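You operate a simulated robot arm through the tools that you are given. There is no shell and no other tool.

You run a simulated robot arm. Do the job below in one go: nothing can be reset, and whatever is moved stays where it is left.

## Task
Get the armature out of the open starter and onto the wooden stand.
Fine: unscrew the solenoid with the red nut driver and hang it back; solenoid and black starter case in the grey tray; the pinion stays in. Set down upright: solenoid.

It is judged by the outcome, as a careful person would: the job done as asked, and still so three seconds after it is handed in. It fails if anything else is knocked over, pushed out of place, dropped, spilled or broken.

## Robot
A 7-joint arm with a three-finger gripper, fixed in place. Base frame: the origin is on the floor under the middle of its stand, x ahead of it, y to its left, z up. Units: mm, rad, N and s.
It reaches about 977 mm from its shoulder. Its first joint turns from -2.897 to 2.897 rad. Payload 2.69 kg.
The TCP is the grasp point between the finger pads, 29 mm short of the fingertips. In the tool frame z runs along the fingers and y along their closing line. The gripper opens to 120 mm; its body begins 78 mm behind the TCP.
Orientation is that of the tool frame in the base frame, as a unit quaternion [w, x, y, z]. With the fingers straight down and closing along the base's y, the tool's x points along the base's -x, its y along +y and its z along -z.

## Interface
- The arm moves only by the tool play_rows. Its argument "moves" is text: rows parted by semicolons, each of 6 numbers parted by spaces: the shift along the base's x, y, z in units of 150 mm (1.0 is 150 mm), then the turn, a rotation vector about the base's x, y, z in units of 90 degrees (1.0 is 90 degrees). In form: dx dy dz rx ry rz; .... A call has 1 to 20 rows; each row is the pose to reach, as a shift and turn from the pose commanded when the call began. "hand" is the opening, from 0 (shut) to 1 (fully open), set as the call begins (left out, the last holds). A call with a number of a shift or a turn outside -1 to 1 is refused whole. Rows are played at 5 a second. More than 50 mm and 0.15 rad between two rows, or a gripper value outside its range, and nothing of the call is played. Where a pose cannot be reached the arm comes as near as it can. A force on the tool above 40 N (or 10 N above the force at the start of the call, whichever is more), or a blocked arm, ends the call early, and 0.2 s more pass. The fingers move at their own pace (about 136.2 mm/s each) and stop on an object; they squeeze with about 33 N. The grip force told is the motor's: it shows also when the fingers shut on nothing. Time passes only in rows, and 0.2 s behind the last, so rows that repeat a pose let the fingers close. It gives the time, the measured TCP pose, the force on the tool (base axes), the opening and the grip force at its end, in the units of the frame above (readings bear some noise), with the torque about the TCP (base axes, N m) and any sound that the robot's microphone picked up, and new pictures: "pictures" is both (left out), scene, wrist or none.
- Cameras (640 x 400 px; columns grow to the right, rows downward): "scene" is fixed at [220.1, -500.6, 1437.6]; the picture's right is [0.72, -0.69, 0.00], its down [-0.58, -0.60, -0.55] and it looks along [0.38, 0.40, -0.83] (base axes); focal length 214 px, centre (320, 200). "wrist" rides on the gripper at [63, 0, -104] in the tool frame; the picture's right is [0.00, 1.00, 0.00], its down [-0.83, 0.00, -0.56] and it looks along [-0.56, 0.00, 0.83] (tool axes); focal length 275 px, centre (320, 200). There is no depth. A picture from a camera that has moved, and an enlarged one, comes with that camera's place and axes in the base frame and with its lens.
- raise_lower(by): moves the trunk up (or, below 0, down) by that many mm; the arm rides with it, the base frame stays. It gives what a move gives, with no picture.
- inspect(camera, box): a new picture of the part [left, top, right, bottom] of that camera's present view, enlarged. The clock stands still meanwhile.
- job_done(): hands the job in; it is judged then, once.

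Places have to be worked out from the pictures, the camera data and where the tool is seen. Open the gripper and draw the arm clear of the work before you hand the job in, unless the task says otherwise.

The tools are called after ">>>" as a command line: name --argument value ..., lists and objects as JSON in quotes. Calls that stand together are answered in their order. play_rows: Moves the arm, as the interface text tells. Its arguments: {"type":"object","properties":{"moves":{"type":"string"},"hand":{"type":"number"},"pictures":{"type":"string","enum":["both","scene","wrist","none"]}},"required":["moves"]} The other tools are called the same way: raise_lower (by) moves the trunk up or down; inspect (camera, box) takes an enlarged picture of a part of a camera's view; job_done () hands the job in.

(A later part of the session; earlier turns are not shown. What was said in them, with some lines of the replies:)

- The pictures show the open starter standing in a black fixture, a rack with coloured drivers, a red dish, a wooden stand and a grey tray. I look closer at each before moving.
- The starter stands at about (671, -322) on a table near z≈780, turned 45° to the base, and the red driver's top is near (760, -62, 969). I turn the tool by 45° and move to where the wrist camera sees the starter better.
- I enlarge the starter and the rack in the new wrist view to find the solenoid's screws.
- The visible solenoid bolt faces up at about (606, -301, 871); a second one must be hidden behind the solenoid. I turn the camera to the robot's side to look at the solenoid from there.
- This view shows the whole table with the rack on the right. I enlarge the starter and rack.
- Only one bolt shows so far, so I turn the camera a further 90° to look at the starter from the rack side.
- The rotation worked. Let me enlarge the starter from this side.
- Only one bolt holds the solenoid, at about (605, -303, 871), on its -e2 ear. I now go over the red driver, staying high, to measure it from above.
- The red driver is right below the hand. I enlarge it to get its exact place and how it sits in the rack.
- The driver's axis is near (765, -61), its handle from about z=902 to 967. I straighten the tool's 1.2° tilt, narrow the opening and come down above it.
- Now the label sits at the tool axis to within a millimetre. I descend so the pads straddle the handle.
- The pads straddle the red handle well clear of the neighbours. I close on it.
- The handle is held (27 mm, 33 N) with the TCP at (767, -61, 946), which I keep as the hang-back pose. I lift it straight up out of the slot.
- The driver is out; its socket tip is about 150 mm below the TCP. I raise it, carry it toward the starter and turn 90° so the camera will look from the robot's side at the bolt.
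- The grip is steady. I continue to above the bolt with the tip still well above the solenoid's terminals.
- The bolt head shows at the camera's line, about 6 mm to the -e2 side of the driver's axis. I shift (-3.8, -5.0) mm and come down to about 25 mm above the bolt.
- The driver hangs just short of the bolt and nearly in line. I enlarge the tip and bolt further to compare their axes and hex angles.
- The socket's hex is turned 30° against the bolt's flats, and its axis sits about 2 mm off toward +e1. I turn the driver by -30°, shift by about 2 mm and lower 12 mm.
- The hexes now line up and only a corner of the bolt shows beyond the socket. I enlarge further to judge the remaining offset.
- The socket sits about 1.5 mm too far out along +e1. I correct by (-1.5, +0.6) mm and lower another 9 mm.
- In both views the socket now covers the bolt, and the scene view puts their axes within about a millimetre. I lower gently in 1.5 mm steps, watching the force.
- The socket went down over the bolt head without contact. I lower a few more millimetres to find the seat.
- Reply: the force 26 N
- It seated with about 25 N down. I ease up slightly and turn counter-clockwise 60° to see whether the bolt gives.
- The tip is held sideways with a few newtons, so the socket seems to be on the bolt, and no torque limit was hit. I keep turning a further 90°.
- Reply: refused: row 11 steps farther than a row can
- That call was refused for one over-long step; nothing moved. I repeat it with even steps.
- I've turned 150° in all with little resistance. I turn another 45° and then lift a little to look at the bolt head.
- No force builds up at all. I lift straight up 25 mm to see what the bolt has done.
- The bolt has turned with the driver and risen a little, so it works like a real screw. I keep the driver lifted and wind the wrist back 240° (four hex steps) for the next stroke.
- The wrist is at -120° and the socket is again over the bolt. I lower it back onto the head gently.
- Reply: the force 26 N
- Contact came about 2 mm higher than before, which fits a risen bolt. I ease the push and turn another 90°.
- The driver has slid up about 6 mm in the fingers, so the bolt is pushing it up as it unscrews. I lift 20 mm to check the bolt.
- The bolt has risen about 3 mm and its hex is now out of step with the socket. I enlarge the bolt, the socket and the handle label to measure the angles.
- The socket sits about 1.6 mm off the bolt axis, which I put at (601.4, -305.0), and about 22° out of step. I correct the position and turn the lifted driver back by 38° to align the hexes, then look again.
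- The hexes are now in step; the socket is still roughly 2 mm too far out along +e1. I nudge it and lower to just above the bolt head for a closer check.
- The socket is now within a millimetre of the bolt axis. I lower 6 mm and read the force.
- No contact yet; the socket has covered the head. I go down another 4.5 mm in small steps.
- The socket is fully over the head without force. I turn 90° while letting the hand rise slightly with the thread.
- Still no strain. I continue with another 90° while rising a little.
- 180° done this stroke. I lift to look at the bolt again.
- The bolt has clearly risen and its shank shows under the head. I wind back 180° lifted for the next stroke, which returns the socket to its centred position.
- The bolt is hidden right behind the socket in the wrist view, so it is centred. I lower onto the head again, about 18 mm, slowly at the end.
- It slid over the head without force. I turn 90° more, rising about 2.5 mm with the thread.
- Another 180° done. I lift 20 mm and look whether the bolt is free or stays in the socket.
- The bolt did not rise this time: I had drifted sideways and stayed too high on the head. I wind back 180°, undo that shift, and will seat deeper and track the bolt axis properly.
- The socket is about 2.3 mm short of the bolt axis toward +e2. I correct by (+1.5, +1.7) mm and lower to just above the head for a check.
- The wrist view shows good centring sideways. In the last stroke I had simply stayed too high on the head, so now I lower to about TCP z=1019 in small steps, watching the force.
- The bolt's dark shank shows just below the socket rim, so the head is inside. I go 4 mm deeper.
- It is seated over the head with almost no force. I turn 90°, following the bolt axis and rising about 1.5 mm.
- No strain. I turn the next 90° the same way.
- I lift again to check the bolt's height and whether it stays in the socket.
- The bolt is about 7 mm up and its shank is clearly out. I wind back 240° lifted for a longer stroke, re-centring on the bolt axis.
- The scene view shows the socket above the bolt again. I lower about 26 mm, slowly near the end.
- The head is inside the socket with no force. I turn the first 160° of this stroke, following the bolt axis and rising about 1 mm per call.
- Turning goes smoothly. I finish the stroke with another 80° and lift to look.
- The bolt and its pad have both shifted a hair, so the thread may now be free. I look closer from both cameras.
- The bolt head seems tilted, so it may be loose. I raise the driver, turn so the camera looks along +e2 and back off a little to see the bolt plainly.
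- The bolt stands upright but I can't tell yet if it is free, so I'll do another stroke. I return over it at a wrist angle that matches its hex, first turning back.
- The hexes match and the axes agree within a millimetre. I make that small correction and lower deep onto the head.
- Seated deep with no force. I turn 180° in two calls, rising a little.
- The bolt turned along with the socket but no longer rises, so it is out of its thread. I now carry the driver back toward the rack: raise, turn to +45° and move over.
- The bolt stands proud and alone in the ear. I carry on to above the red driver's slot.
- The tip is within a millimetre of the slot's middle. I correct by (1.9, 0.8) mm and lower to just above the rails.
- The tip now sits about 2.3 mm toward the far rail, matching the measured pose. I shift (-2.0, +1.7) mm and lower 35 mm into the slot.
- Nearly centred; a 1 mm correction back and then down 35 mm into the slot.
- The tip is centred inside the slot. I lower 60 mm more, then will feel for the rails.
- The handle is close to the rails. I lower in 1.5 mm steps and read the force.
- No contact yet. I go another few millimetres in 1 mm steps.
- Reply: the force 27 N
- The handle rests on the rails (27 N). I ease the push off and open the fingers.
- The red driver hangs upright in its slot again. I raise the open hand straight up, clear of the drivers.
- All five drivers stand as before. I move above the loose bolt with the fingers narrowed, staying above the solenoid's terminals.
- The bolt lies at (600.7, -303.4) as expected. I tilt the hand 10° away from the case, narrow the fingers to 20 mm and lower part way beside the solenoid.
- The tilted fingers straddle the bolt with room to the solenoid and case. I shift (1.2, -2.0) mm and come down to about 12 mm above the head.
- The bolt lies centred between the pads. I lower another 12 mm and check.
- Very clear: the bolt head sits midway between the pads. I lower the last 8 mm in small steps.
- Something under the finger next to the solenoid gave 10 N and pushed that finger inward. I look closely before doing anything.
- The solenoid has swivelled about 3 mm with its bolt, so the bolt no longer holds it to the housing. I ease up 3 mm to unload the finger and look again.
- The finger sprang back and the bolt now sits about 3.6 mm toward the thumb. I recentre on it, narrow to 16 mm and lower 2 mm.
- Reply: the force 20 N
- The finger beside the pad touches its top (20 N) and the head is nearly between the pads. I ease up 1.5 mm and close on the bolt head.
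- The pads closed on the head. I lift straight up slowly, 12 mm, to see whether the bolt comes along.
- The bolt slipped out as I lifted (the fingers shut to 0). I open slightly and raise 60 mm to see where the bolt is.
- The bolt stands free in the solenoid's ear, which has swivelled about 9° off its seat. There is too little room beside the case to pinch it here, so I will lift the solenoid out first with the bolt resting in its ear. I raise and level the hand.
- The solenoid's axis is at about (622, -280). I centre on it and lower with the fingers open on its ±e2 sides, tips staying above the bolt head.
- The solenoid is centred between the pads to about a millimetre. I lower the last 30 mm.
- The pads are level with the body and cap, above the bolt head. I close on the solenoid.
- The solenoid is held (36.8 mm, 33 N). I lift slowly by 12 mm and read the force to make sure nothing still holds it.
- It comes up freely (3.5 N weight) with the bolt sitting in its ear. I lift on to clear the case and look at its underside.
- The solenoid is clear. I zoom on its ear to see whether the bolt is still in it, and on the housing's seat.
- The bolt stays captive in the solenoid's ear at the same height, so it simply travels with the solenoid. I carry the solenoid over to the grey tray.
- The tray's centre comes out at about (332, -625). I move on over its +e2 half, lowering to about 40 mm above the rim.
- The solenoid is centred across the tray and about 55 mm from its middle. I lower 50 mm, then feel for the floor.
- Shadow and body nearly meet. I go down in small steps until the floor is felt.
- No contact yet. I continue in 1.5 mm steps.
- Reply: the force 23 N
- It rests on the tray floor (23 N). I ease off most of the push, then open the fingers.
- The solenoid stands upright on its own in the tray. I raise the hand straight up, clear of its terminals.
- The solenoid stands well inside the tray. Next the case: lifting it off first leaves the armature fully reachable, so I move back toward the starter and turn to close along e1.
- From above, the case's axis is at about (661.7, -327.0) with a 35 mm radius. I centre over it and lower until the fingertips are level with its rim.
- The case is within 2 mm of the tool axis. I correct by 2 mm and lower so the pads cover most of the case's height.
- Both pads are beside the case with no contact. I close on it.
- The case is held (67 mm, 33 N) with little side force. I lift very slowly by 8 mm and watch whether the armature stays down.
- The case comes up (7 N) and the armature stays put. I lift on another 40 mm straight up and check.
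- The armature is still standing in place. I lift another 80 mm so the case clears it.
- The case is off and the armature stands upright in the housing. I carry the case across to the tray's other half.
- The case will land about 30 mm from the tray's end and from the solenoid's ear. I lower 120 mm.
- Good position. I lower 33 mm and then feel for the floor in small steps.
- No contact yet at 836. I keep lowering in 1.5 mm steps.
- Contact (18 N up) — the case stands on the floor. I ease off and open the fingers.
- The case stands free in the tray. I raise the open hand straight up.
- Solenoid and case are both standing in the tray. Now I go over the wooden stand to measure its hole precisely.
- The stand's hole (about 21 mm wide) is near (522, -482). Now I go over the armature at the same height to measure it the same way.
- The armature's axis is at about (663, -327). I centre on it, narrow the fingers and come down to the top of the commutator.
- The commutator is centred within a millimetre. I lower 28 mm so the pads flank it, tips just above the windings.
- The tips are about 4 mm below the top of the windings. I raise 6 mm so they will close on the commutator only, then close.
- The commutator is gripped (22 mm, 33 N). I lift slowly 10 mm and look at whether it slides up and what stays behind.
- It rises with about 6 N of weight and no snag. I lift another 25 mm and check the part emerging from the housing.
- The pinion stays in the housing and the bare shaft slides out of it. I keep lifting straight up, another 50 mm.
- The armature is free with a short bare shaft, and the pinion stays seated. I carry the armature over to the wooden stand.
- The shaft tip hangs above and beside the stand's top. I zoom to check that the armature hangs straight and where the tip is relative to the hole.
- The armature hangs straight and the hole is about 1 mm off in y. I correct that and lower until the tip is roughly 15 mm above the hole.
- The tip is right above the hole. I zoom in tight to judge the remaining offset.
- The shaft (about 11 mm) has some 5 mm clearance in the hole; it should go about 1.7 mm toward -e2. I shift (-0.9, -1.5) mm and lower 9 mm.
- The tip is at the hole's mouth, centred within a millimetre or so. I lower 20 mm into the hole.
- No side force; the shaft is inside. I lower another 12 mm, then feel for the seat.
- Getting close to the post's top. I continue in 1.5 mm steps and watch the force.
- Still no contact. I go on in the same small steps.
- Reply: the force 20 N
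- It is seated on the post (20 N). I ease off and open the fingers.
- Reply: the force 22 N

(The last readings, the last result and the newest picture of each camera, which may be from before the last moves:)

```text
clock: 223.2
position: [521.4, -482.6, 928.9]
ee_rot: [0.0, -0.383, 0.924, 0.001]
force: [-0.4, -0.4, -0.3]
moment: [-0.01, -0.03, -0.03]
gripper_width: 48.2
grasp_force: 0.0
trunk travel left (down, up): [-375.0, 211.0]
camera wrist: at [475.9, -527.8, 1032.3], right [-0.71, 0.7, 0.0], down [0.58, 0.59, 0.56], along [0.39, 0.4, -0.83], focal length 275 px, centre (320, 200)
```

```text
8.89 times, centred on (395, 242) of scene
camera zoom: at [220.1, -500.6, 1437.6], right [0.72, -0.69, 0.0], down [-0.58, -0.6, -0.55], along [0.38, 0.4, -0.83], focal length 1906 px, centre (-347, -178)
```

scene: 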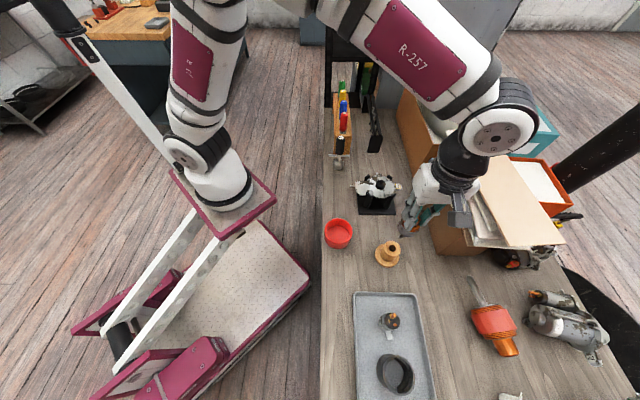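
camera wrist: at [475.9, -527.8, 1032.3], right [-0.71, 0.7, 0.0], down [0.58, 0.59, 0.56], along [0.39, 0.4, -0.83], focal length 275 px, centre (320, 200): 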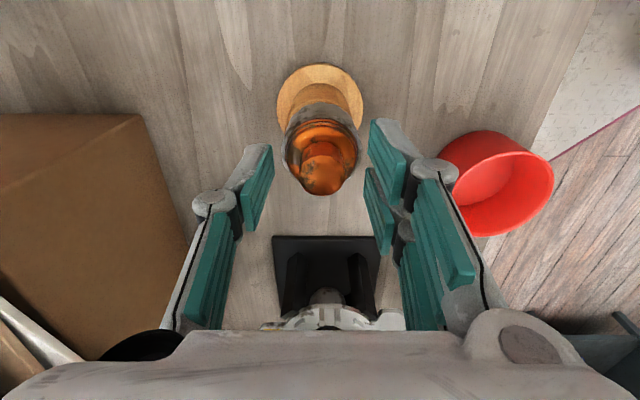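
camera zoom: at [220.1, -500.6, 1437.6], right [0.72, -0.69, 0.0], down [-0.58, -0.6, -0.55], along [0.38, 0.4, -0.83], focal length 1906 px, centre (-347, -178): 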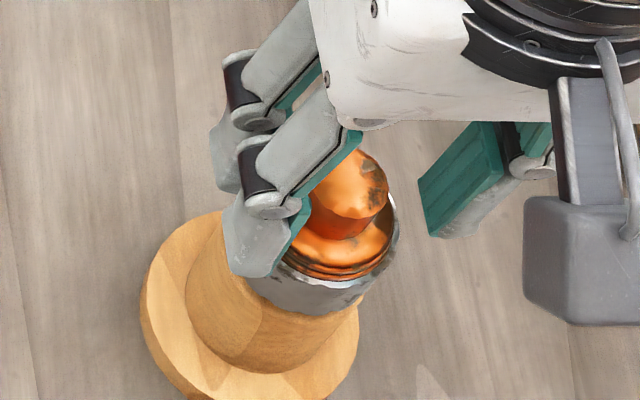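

The armature stands on the post by itself. I raise the open hand straight up and away to look at everything.

>>> play_rows --moves "0 0 0.1 0 0 0; 0 0 0.25 0 0 0; 0 0 0.4 0 0 0; 0 0 0.6 0 0 0; 0 0 0.8 0 0 0; 0 0 1.0 0 0 0; 0 0 1.0 0 0 0" --hand 0.4 --pictures "none"

>>> play_rows --moves "-0.15 0.15 0.1 0 0 0; -0.3 0.3 0.2 0 0 0; -0.45 0.45 0.3 0 0 0; -0.6 0.6 0.3 0 0 0; -0.75 0.75 0.3 0 0 0; -0.9 0.9 0.3 0 0 0; -0.9 0.9 0.3 0 0 0" --hand 0.4 --pictures "both"

>>> inspect --camera "scene" --box '[370, 225, 410, 270]'

>>> inspect --camera "scene" --box '[345, 285, 440, 400]'

>>> inspect --camera "scene" --box '[350, 160, 410, 215]'

>>> inspect --camera "scene" --box '[320, 70, 400, 175]'

```text
clock: 224.8
position: [520.6, -483.5, 1080.1]
ee_rot: [0.0, -0.383, 0.924, 0.0]
force: [-0.2, -0.8, -0.5]
moment: [0.0, -0.03, 0.01]
gripper_width: 48.1
grasp_force: 0.0
trunk travel left (down, up): [-375.0, 211.0]
```

```text
clock: 226.4
position: [385.0, -348.3, 1126.0]
ee_rot: [0.0, -0.384, 0.923, 0.0]
force: [-0.2, 0.2, 0.5]
moment: [0.0, -0.01, -0.06]
gripper_width: 48.0
grasp_force: 0.0
trunk travel left (down, up): [-375.0, 211.0]
camera wrist: at [340.2, -393.9, 1230.8], right [-0.71, 0.7, 0.0], down [0.58, 0.59, 0.56], along [0.39, 0.4, -0.83], focal length 275 px, centre (320, 200)
```

scene: 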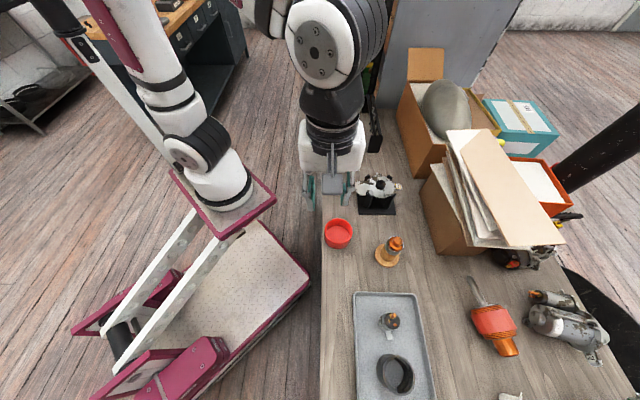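
wrist: 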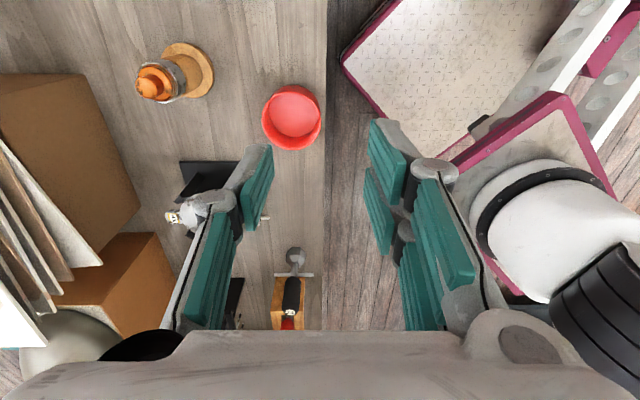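

```text
8.89 times, centred on (390, 248) of scene
camera zoom: at [220.1, -500.6, 1437.6], right [0.72, -0.69, 0.0], down [-0.58, -0.6, -0.55], along [0.38, 0.4, -0.83], focal length 1906 px, centre (-302, -222)
```

zoom: 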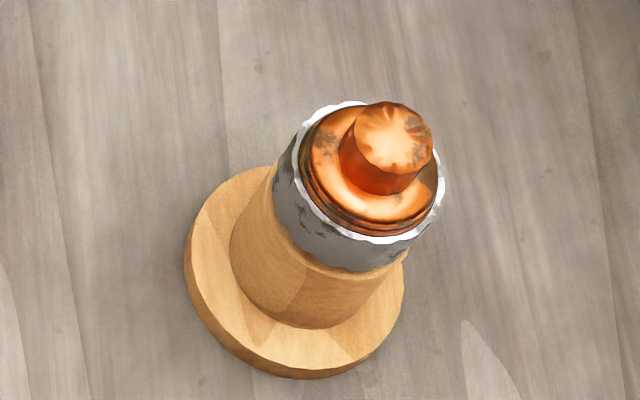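

```text
3.48 times, centred on (392, 342) of scene
camera zoom: at [220.1, -500.6, 1437.6], right [0.72, -0.69, 0.0], down [-0.58, -0.6, -0.55], along [0.38, 0.4, -0.83], focal length 746 px, centre (68, -296)
```

zoom: 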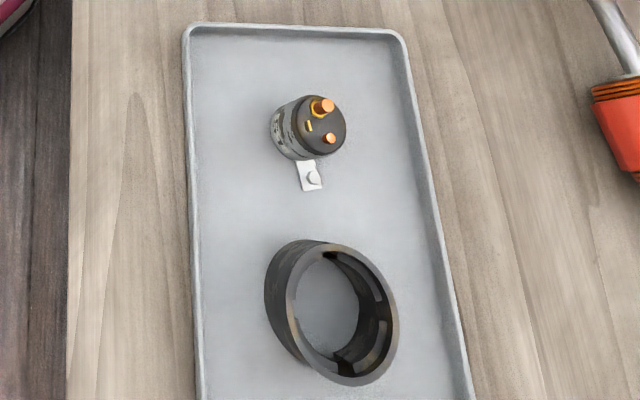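

```text
7.27 times, centred on (380, 188) of scene
camera zoom: at [220.1, -500.6, 1437.6], right [0.72, -0.69, 0.0], down [-0.58, -0.6, -0.55], along [0.38, 0.4, -0.83], focal length 1560 px, centre (-116, 291)
```

zoom: 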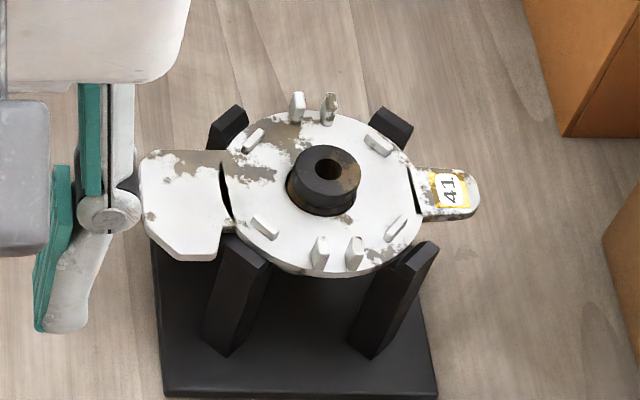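

```text
3.81 times, centred on (360, 122) of scene
camera zoom: at [220.1, -500.6, 1437.6], right [0.72, -0.69, 0.0], down [-0.58, -0.6, -0.55], along [0.38, 0.4, -0.83], focal length 817 px, centre (168, 495)
```

zoom: 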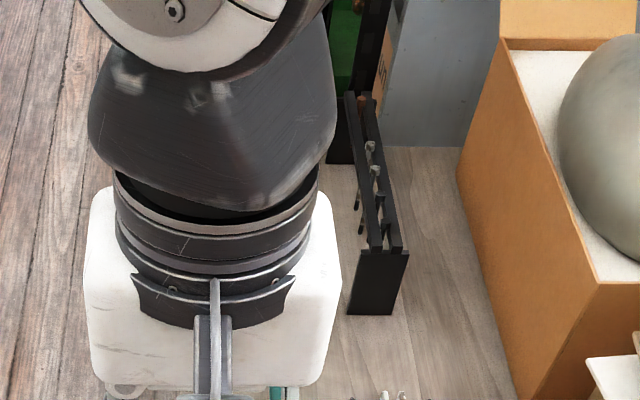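

Armature on the stand, pinion in the housing, solenoid and case upright in the tray. I draw the arm back near its start, hand open, and check the rack once more.

>>> play_rows --moves "0 0.1 0.15 0 0 0; 0 0.2 0.3 0 0 0; 0 0.32 0.45 0 0 0; 0 0.44 0.6 0 0 0; 0 0.56 0.75 0 0 0; 0 0.66 0.85 0 0 0; 0 0.7 0.85 0 0 0; 0 0.7 0.85 0 0 0" --hand 1 --pictures "both"

>>> inspect --camera "scene" --box '[315, 70, 415, 220]'

>>> inspect --camera "wrist" --box '[200, 0, 400, 330]'

```text
clock: 228.2
position: [385.1, -242.8, 1252.8]
ee_rot: [0.0, -0.383, 0.924, 0.0]
force: [-0.8, 0.4, -0.4]
moment: [0.0, 0.0, -0.02]
gripper_width: 119.7
grasp_force: 0.2
trunk travel left (down, up): [-375.0, 211.0]
camera wrist: at [341.3, -287.1, 1357.3], right [-0.71, 0.7, 0.0], down [0.58, 0.59, 0.56], along [0.39, 0.4, -0.83], focal length 275 px, centre (320, 200)
```

scene: 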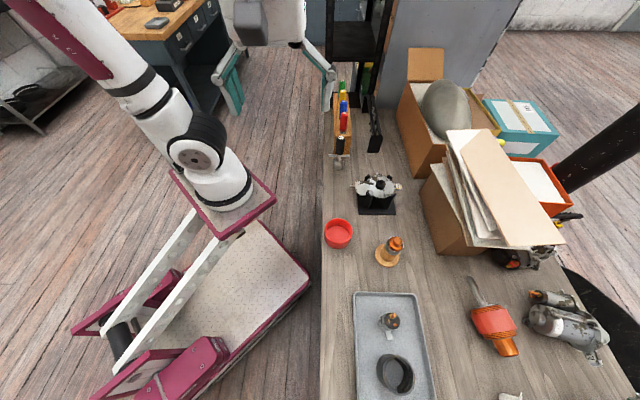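
wrist: 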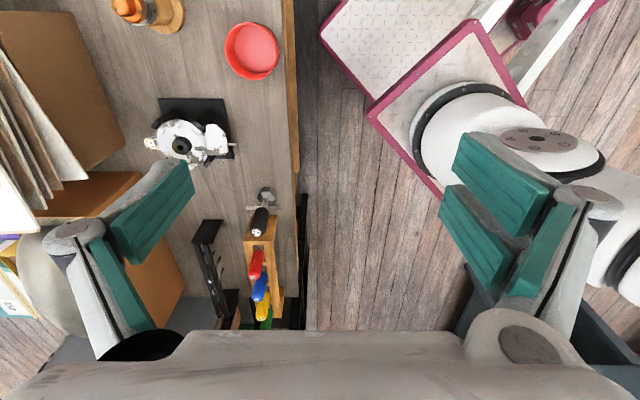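

```text
2.67 times, centred on (365, 145) of scene
camera zoom: at [220.1, -500.6, 1437.6], right [0.72, -0.69, 0.0], down [-0.58, -0.6, -0.55], along [0.38, 0.4, -0.83], focal length 572 px, centre (200, 347)
```

zoom: 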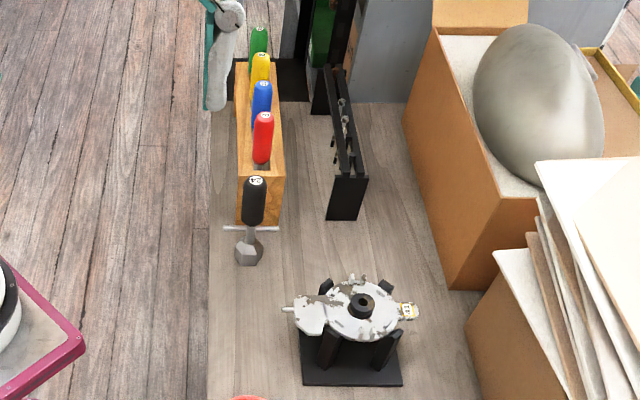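

```text
1.21 times, centred on (300, 165) of wrist
camera zoom: at [341.3, -287.1, 1357.3], right [-0.71, 0.7, 0.0], down [0.58, 0.59, 0.56], along [0.39, 0.4, -0.83], focal length 334 px, centre (344, 242)
```

zoom: 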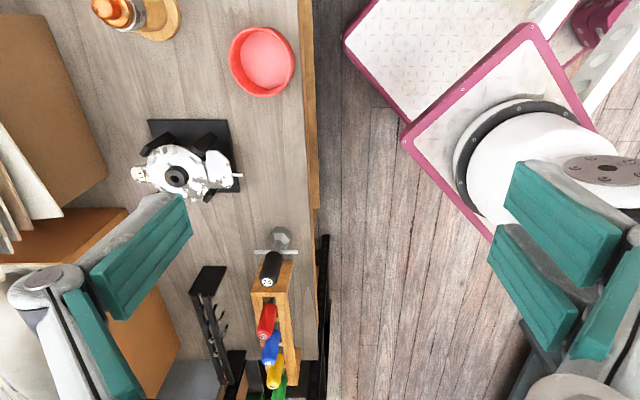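

Everything is in place: the armature is on the stand, the pinion is in the housing, and the solenoid and case stand in the tray. The red driver hangs in its slot, nothing else has moved, and the arm is clear with the hand open, so I hand the job in.

>>> job_done

```text
The job is handed in.
```

The armature is out of the starter and seated on the wooden stand, shaft down in the hole. I've handed the job in; no verdict has come back yet.

- **Solenoid:** I unscrewed it with the red nut driver and set it upright in the grey tray. Its bolt did not come out. It stayed in the solenoid's ear and went into the tray with it. I tried once to pull the bolt out with the fingers; it slipped, and the loose solenoid turned about 9° on its seat.
- **Red nut driver:** It hangs in its own slot in the rack again. It slid about 6 mm up in the grip while I was unscrewing.
- **Case:** The black starter case stands in the grey tray, clear of the solenoid.
- **Pinion:** It stayed in the housing. The armature's shaft slid out of it cleanly.

I took the case off before the armature, because that left more of the armature to hold. In the last pictures the other drivers, the red dish and the fixture look as they did at the start. The arm is drawn clear with the hand open.
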